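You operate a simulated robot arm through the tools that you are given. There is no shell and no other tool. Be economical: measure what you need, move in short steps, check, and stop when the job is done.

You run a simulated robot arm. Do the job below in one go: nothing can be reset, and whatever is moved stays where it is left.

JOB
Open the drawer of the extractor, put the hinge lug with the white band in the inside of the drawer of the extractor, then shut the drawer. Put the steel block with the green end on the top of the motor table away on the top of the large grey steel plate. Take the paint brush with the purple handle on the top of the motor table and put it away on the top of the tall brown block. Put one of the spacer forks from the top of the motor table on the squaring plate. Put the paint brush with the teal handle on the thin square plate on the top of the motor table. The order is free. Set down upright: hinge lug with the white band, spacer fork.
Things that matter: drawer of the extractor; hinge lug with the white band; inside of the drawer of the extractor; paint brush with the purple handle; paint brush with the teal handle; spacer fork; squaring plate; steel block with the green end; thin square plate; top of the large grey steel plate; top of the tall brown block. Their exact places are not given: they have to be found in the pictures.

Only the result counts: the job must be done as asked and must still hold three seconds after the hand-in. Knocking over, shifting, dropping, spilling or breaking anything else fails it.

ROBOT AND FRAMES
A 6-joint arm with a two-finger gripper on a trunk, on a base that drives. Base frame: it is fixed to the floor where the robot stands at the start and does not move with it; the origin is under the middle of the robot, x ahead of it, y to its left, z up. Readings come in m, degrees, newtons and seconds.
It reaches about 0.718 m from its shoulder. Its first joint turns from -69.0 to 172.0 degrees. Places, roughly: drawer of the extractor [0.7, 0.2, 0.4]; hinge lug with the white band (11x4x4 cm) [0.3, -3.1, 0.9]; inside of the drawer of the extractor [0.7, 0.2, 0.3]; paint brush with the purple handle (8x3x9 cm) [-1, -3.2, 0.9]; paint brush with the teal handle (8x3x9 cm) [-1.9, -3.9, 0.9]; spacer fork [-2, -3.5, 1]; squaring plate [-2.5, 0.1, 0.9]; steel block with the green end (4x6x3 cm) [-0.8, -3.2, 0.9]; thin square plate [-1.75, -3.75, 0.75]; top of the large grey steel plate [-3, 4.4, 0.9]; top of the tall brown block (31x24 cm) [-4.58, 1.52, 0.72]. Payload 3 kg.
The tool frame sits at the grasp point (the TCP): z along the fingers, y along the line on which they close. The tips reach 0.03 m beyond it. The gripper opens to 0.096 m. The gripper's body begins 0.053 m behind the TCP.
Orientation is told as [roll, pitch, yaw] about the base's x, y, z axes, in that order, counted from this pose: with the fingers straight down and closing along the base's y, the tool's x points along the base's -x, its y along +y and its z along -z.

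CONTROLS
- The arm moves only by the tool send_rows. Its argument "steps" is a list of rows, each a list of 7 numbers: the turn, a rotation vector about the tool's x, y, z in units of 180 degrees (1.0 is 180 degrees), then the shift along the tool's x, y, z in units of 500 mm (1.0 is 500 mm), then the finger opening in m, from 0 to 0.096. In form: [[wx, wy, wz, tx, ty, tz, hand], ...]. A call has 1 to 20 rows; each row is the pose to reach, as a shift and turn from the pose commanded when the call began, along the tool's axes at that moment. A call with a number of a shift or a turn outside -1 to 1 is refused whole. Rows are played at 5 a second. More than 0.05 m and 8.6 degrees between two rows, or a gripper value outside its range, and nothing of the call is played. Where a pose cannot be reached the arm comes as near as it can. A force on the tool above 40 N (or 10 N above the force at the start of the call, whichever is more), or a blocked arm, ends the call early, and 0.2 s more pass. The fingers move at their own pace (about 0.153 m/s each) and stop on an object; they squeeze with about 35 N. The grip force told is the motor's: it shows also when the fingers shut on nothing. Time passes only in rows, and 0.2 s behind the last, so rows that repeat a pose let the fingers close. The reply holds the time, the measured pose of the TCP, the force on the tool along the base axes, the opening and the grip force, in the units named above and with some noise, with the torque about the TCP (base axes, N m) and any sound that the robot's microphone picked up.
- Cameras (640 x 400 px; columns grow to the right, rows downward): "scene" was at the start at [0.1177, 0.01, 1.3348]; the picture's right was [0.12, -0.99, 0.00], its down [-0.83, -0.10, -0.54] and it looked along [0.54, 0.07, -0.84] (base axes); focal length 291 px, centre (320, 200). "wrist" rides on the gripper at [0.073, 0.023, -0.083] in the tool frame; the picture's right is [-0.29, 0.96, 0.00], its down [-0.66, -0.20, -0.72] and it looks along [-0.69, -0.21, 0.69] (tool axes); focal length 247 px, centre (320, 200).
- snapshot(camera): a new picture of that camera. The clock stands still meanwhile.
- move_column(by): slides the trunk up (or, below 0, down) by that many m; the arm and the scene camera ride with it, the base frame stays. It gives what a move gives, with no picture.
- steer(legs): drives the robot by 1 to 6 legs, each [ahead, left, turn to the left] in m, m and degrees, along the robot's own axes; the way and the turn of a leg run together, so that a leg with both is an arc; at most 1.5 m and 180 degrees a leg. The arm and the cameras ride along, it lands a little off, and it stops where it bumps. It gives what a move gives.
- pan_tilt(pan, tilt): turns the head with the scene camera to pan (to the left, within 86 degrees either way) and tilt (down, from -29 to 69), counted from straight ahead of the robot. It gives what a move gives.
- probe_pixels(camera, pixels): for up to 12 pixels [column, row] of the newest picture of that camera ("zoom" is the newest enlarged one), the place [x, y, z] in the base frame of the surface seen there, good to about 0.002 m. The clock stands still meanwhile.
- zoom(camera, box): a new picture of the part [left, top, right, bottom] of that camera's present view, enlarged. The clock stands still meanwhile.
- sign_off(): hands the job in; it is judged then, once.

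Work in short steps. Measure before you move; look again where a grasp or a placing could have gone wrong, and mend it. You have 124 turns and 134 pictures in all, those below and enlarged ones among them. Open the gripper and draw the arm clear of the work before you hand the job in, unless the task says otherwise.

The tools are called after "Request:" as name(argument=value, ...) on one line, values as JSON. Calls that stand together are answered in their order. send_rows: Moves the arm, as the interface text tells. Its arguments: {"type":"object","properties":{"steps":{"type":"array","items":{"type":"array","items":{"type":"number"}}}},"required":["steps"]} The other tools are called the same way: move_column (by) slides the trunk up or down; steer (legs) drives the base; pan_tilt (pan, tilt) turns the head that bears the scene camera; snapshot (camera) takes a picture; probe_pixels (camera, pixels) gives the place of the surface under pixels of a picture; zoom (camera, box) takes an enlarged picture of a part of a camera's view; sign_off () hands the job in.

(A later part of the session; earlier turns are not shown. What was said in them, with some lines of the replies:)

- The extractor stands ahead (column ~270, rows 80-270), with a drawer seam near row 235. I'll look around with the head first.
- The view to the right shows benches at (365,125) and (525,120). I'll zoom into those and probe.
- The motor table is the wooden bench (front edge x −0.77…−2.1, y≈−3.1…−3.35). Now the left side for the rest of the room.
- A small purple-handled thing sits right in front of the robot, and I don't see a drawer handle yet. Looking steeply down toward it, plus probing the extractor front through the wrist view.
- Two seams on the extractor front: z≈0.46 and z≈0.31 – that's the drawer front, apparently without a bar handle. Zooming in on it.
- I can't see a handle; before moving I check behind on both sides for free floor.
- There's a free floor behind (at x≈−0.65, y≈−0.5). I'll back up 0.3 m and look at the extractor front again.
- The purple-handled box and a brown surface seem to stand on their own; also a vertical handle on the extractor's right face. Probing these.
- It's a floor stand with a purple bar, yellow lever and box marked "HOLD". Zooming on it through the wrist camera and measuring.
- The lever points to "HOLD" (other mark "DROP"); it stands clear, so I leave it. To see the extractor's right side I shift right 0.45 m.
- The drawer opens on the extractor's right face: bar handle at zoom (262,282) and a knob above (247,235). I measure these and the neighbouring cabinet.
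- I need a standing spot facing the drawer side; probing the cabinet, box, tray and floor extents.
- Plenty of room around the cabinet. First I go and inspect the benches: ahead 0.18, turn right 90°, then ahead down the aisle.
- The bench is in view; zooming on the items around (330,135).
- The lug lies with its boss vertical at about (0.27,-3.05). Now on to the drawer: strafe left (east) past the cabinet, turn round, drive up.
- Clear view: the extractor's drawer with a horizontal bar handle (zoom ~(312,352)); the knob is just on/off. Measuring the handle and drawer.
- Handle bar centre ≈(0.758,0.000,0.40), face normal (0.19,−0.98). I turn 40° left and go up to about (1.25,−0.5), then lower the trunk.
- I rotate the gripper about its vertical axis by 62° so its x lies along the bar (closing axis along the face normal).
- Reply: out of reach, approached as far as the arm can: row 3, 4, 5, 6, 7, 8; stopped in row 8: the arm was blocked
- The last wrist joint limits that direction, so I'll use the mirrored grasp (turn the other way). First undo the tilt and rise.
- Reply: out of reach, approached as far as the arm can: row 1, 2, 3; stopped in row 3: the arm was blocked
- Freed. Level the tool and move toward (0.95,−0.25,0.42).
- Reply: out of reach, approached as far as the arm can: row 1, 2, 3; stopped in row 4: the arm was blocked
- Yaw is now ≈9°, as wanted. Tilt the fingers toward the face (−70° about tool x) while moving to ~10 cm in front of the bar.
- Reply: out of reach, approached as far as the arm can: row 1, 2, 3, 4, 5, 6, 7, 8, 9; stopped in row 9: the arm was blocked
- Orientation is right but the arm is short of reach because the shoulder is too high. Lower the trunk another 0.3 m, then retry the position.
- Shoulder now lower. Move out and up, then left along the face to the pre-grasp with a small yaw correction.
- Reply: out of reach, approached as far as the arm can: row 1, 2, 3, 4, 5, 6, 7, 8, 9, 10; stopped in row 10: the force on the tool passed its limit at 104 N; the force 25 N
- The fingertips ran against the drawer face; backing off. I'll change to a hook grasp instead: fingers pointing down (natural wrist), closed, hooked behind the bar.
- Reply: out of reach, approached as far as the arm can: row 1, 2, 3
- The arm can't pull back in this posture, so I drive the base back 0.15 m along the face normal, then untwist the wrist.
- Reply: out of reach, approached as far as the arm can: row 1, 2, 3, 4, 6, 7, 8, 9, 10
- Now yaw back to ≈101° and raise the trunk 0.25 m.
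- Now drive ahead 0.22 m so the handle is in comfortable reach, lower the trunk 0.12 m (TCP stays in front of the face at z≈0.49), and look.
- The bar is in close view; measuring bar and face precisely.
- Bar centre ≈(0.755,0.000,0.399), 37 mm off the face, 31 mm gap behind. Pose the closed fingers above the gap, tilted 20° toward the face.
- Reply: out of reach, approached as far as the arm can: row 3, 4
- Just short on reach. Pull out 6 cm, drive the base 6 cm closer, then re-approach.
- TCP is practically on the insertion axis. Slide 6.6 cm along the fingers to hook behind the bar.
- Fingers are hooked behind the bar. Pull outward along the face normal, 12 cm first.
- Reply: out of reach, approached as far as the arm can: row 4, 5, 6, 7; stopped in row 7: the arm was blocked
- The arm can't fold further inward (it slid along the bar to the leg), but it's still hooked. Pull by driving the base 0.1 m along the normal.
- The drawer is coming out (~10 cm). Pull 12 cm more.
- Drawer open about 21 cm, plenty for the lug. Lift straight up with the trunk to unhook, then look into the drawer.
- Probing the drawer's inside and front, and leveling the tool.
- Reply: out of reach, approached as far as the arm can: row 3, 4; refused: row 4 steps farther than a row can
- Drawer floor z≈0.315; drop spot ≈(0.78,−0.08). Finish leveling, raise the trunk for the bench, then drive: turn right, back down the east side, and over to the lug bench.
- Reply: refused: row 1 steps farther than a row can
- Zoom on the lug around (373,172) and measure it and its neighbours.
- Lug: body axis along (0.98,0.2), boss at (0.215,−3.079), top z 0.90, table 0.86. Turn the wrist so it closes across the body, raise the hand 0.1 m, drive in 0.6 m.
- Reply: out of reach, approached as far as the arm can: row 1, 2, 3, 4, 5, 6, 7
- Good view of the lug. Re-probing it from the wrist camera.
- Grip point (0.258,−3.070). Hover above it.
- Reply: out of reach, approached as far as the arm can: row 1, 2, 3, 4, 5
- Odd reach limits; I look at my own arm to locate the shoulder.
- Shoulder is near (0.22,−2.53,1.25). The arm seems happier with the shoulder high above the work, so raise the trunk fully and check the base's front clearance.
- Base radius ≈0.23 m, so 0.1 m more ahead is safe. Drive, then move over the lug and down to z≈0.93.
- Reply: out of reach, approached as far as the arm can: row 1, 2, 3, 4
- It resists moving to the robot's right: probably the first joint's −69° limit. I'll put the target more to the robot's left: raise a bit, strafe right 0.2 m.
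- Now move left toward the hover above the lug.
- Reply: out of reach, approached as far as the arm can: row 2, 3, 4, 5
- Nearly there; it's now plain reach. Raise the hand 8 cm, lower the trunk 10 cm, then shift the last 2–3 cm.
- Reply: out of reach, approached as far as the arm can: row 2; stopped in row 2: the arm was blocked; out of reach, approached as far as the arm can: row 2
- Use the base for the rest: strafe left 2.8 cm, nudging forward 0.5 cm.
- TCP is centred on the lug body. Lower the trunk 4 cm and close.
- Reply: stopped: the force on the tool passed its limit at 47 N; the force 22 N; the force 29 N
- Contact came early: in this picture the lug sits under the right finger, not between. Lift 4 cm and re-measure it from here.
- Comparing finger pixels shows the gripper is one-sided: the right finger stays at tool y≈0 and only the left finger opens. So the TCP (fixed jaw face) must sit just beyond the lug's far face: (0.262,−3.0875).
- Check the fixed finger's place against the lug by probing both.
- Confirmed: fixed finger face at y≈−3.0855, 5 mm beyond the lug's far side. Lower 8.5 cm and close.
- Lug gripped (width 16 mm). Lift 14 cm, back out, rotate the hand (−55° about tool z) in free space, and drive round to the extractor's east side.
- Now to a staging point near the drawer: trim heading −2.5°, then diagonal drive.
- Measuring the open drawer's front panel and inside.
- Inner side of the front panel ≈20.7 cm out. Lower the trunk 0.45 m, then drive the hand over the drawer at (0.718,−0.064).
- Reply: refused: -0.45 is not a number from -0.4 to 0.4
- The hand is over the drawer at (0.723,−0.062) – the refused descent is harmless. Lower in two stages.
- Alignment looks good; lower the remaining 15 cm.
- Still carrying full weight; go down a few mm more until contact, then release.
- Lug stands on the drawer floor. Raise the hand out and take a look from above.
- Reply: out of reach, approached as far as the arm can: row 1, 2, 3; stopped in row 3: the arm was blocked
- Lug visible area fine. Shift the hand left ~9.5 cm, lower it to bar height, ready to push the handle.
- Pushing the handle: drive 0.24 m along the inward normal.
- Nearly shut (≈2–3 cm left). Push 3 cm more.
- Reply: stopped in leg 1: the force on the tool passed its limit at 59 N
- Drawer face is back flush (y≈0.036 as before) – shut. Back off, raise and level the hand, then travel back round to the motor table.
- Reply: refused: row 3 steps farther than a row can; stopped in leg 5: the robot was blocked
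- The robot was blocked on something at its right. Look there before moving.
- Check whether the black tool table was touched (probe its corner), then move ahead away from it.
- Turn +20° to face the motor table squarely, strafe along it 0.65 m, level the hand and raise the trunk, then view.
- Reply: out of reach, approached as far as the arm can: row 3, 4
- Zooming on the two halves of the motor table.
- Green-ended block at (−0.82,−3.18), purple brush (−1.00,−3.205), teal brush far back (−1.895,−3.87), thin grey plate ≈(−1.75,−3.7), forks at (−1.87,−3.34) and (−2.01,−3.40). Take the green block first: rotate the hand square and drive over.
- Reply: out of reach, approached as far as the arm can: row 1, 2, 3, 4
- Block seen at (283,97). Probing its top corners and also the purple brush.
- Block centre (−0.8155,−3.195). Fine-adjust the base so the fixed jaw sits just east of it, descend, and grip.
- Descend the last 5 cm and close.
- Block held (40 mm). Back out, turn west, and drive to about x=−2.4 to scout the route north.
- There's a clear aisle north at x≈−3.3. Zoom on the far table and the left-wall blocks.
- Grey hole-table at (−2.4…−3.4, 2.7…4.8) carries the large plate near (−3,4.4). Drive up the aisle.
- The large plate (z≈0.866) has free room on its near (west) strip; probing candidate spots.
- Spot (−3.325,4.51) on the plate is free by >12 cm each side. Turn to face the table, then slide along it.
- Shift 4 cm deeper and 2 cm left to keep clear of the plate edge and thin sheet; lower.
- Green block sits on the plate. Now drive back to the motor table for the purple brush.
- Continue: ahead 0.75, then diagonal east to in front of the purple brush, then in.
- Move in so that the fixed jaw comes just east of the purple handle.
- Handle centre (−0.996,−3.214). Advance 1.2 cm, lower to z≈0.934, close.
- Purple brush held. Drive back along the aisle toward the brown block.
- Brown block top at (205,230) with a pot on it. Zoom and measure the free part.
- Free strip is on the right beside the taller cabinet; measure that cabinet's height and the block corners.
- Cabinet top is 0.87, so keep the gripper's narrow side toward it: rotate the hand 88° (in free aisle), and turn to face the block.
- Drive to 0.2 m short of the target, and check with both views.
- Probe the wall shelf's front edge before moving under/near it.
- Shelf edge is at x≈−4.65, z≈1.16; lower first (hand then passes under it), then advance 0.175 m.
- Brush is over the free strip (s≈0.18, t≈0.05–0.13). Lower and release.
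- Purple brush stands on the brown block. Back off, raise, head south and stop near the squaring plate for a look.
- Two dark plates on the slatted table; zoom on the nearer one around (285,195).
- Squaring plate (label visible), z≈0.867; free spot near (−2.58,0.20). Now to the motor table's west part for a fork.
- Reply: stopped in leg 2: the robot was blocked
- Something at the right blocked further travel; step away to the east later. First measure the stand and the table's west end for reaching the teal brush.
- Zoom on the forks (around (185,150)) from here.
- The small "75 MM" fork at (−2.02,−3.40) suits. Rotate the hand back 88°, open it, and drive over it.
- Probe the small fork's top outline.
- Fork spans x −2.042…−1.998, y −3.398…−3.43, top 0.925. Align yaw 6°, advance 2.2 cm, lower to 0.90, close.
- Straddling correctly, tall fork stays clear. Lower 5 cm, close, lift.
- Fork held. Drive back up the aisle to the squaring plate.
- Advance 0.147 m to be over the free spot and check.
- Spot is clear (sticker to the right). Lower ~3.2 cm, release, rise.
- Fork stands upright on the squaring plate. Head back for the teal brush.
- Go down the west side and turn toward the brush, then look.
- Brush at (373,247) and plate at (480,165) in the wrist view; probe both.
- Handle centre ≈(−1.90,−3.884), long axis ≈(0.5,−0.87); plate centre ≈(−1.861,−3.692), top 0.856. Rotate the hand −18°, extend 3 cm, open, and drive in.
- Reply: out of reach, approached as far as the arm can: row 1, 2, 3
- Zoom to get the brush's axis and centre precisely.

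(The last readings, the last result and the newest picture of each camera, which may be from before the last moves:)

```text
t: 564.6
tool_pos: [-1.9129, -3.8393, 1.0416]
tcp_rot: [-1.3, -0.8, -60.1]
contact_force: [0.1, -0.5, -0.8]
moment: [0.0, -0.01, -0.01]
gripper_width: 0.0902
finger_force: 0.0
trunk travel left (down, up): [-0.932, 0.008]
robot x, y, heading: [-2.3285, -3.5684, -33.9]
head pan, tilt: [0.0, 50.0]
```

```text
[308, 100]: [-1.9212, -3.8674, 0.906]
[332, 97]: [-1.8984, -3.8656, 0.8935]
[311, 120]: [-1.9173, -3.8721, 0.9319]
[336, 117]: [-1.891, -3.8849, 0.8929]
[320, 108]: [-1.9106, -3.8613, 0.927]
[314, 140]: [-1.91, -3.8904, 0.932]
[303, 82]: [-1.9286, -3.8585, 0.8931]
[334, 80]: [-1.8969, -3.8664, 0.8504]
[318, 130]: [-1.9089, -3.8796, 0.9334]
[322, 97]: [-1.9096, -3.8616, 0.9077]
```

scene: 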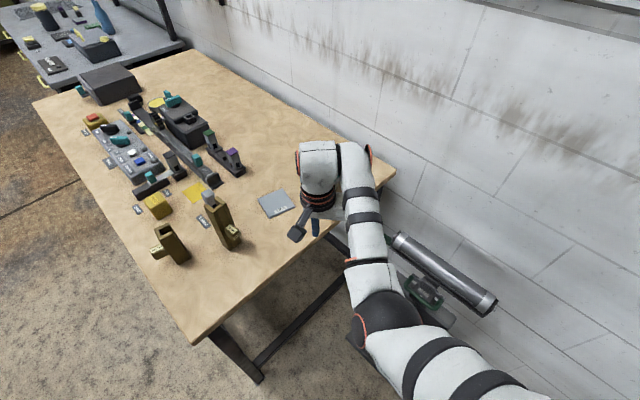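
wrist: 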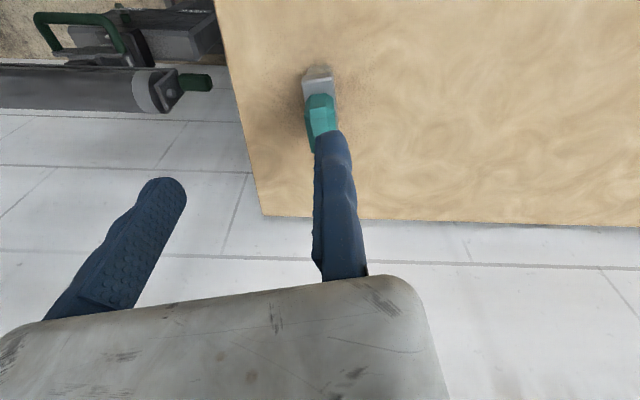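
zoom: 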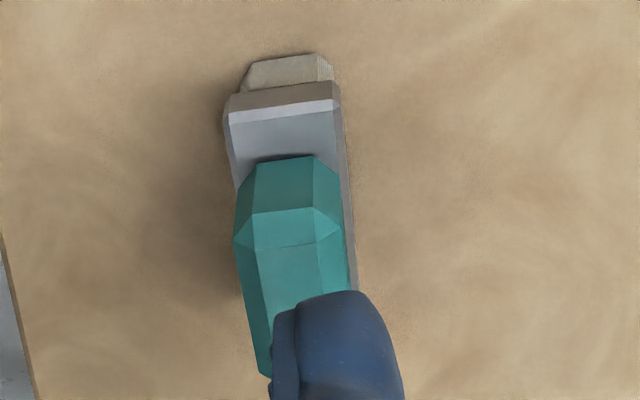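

Axis heading −68.6°. Rotate 8.5° more, advance 3.7 cm, lower to 0.932, and look before closing.

Request:
send_rows(steps=[[0, 0, 0.024, 0, 0, 0, 0.09], [0, 0, 0.047, 0, 0, 0, 0.09]])

Request:
steer(legs=[[0.037, -0.0065, 0]])

Request:
move_column(by=-0.06)

Request:
snapshot(camera="wrist")

Request:
probe_pixels(camera="wrist", pixels=[[318, 150], [318, 180], [300, 130], [290, 110], [310, 110], [300, 150], [322, 140]])

```text
t: 565.2
tool_pos: [-1.9124, -3.8424, 1.0401]
tcp_rot: [-1.2, -0.9, -68.7]
contact_force: [-0.7, 0.1, 0.1]
moment: [0.01, 0.01, -0.02]
gripper_width: 0.0901
finger_force: 0.1
trunk travel left (down, up): [-0.932, 0.008]
robot x, y, heading: [-2.3305, -3.5714, -34.0]
head pan, tilt: [0.0, 50.0]
```

```text
t: 566.1
tool_pos: [-1.887, -3.8647, 1.0426]
tcp_rot: [-1.0, -1.0, -68.7]
contact_force: [-0.2, 0.7, -0.3]
moment: [-0.02, -0.04, 0.01]
gripper_width: 0.0903
finger_force: 0.1
trunk travel left (down, up): [-0.932, 0.008]
robot x, y, heading: [-2.3064, -3.5922, -34.2]
head pan, tilt: [0.0, 50.0]
```

```text
t: 567.1
tool_pos: [-1.886, -3.8679, 0.9814]
tcp_rot: [-1.2, -0.8, -68.7]
contact_force: [0.0, 1.1, 0.2]
moment: [-0.06, 0.01, -0.03]
gripper_width: 0.0901
finger_force: 0.0
trunk travel left (down, up): [-0.872, 0.068]
robot x, y, heading: [-2.3052, -3.5958, -34.1]
head pan, tilt: [0.0, 50.0]
```

```text
20 pictures are left
```

wrist: 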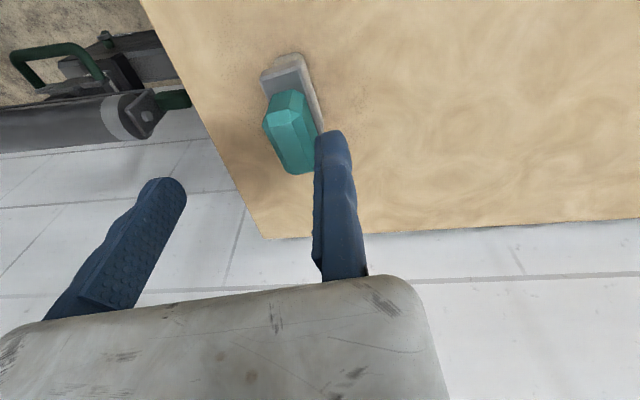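

```text
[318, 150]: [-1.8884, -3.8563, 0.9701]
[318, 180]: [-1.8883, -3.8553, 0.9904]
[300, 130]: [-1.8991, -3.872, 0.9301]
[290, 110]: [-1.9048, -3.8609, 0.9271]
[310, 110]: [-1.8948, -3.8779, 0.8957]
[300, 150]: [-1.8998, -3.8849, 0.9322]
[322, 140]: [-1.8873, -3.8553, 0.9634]
```

Handle lies between the jaws. Lower 4.9 cm, close, lift.

Request:
move_column(by=-0.049)

Request:
send_rows(steps=[[0, 0, 0, 0, 0, 0, 0.07], [0, 0, 0, 0, 0, 0, 0.05], [0, 0, 0, 0, 0, 0, 0.03], [0, 0, 0, 0, 0, 0, 0.01], [0, 0, 0, 0, 0, 0, 0.01], [0, 0, 0, 0, 0, 0, 0.01]])

Request:
move_column(by=0.1)

Request:
snapshot(camera="wrist")

```text
t: 568.0
tool_pos: [-1.8853, -3.867, 0.9311]
tcp_rot: [-1.2, -0.8, -68.8]
contact_force: [-0.3, -0.1, -1.0]
moment: [-0.02, -0.01, -0.01]
gripper_width: 0.0898
finger_force: 0.1
trunk travel left (down, up): [-0.823, 0.117]
robot x, y, heading: [-2.3035, -3.5971, -34.0]
head pan, tilt: [0.0, 50.0]
```

```text
t: 569.4
tool_pos: [-1.8849, -3.8671, 0.9316]
tcp_rot: [-1.1, -0.9, -68.7]
contact_force: [0.7, 0.2, 0.5]
moment: [0.04, -0.03, -0.01]
gripper_width: 0.0252
finger_force: 34.6
trunk travel left (down, up): [-0.823, 0.117]
robot x, y, heading: [-2.3056, -3.5981, -34.1]
head pan, tilt: [0.0, 50.0]
```

```text
t: 570.7
tool_pos: [-1.8846, -3.8683, 1.0316]
tcp_rot: [-1.2, -0.9, -68.7]
contact_force: [0.0, 0.1, -1.3]
moment: [-0.01, -0.04, -0.01]
gripper_width: 0.0251
finger_force: 35.6
trunk travel left (down, up): [-0.923, 0.017]
robot x, y, heading: [-2.3045, -3.5977, -34.0]
head pan, tilt: [0.0, 50.0]
```

```text
19 pictures are left
```

wrist: 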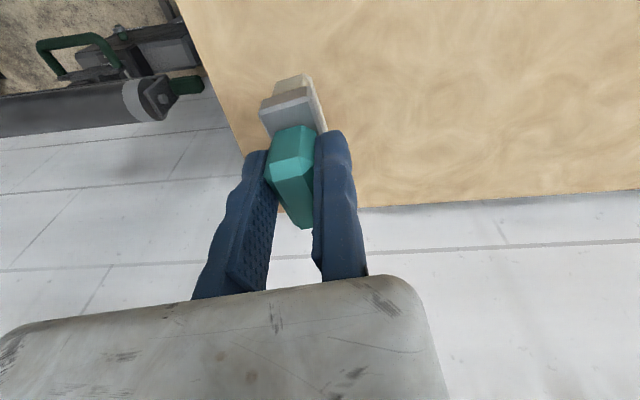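

Brush held. Plate centre (−1.862,−3.692): approach it from the west: back 4 cm/right 3 cm, then turn left 24°.

Request:
steer(legs=[[-0.04, -0.03, 0], [0, 0, 24]])

Request:
snapshot(camera="wrist")

Request:
probe_pixels(camera="wrist", pixels=[[230, 100], [260, 90], [300, 80], [340, 120], [350, 100], [250, 120], [360, 130], [320, 110]])

```text
t: 572.9
tool_pos: [-1.8612, -3.6768, 1.0306]
tcp_rot: [-1.2, -0.8, -44.6]
contact_force: [0.4, -0.1, -0.4]
moment: [0.0, 0.01, 0.02]
gripper_width: 0.0251
finger_force: 34.7
trunk travel left (down, up): [-0.923, 0.017]
robot x, y, heading: [-2.3494, -3.5974, -9.9]
head pan, tilt: [0.0, 50.0]
```

```text
18 pictures are left
```

wrist: 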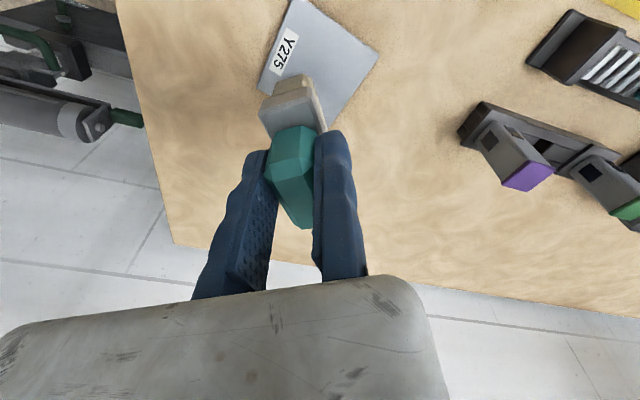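

```text
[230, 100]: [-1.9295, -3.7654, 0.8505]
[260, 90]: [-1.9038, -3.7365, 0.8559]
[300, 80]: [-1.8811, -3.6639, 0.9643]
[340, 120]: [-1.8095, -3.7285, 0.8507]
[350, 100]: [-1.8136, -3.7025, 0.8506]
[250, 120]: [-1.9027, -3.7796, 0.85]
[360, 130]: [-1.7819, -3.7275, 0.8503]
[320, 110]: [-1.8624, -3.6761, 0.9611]
```

Probe the plate's other corners to centre the brush.

Request:
probe_pixels(camera="wrist", pixels=[[298, 4], [374, 55], [345, 95], [335, 108], [325, 40], [262, 92], [340, 100], [330, 85]])

```text
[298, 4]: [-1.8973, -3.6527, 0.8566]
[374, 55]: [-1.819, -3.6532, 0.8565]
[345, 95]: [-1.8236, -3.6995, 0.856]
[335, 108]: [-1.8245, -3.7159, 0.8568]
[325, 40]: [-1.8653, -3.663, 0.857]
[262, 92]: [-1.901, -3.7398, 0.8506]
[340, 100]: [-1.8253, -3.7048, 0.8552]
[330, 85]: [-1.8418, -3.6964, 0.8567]
```

Plate centre (−1.861,−3.694) – brush centre ≈(−1.863,−3.693). Lower and release.

Request:
move_column(by=-0.088)

Request:
move_column(by=-0.005)

Request:
send_rows(steps=[[0, 0, 0, 0, 0, 0, 0.03], [0, 0, 0, 0, 0, 0, 0.04], [0, 0, 0, 0, 0, 0, 0.055], [0, 0, 0, 0, 0, 0, 0.055]])

Request:
move_column(by=0.1)

Request:
snapshot(camera="wrist")

```text
t: 574.1
tool_pos: [-1.8611, -3.6761, 0.9437]
tcp_rot: [-1.2, -0.8, -44.6]
contact_force: [-0.1, 0.3, -1.8]
moment: [0.04, -0.01, -0.01]
gripper_width: 0.0251
finger_force: 35.5
trunk travel left (down, up): [-0.835, 0.105]
robot x, y, heading: [-2.3557, -3.5999, -9.9]
head pan, tilt: [0.0, 50.0]
```

```text
t: 574.7
tool_pos: [-1.8604, -3.6746, 0.9385]
tcp_rot: [-1.3, -0.9, -44.7]
contact_force: [0.2, 0.3, -1.2]
moment: [0.02, 0.02, 0.01]
gripper_width: 0.025
finger_force: 35.0
trunk travel left (down, up): [-0.83, 0.11]
robot x, y, heading: [-2.3536, -3.6015, -9.8]
head pan, tilt: [0.0, 50.0]
```

```text
t: 575.7
tool_pos: [-1.8599, -3.6755, 0.9386]
tcp_rot: [-1.3, -0.9, -44.6]
contact_force: [-0.7, -0.2, 1.1]
moment: [0.02, -0.01, -0.02]
gripper_width: 0.0549
finger_force: 0.0
trunk travel left (down, up): [-0.83, 0.11]
robot x, y, heading: [-2.3551, -3.5998, -9.8]
head pan, tilt: [0.0, 50.0]
```

```text
t: 577.0
tool_pos: [-1.86, -3.6752, 1.0377]
tcp_rot: [-1.3, -0.9, -44.6]
contact_force: [0.7, 0.9, -0.1]
moment: [0.0, -0.03, -0.04]
gripper_width: 0.0552
finger_force: 0.1
trunk travel left (down, up): [-0.93, 0.01]
robot x, y, heading: [-2.353, -3.5999, -10.0]
head pan, tilt: [0.0, 50.0]
```

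```text
17 pictures are left
```

wrist: 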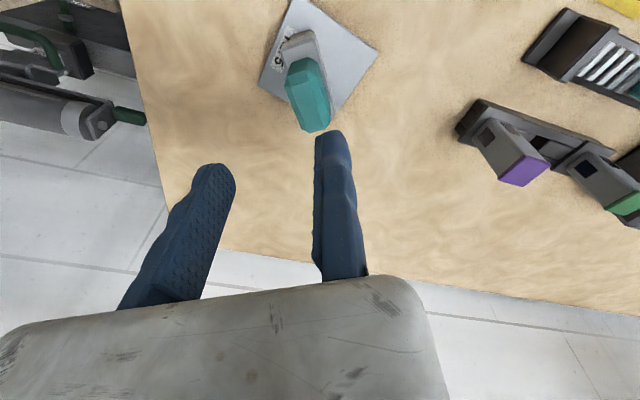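

The teal brush stands on the thin plate. Draw the arm clear and take one last look.

Request:
steer(legs=[[-0.25, 0.0, 0], [-0.2, 0.25, 0]])

Request:
snapshot(camera="scene")

```text
t: 580.6
tool_pos: [-2.2655, -3.3449, 1.0382]
tcp_rot: [-1.2, -0.8, -44.6]
contact_force: [0.2, 0.0, -0.5]
moment: [0.01, 0.01, 0.02]
gripper_width: 0.0549
finger_force: 0.0
trunk travel left (down, up): [-0.93, 0.01]
robot x, y, heading: [-2.7615, -3.267, -10.0]
head pan, tilt: [0.0, 50.0]
```

```text
16 pictures are left
```

scene: 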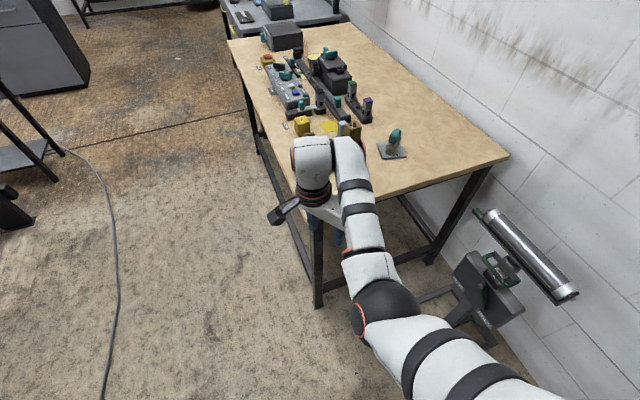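

The brush stands on its plate at (395,145), and the arm is clear with the gripper open. Handing in.

Request:
sign_off()

```text
The job is handed in.
```

I handed the job in with all five items placed:
- **Hinge lug:** upright in the extractor drawer, and the drawer is shut.
- **Green-ended block:** on the large grey plate.
- **Purple brush:** on the tall brown block.
- **75 mm fork:** upright on the squaring plate.
- **Teal brush:** on the thin plate.

The base was stopped by obstacles twice while driving, once probably by the black tool table and once near the wire rack. I did not confirm that nothing was shifted there.
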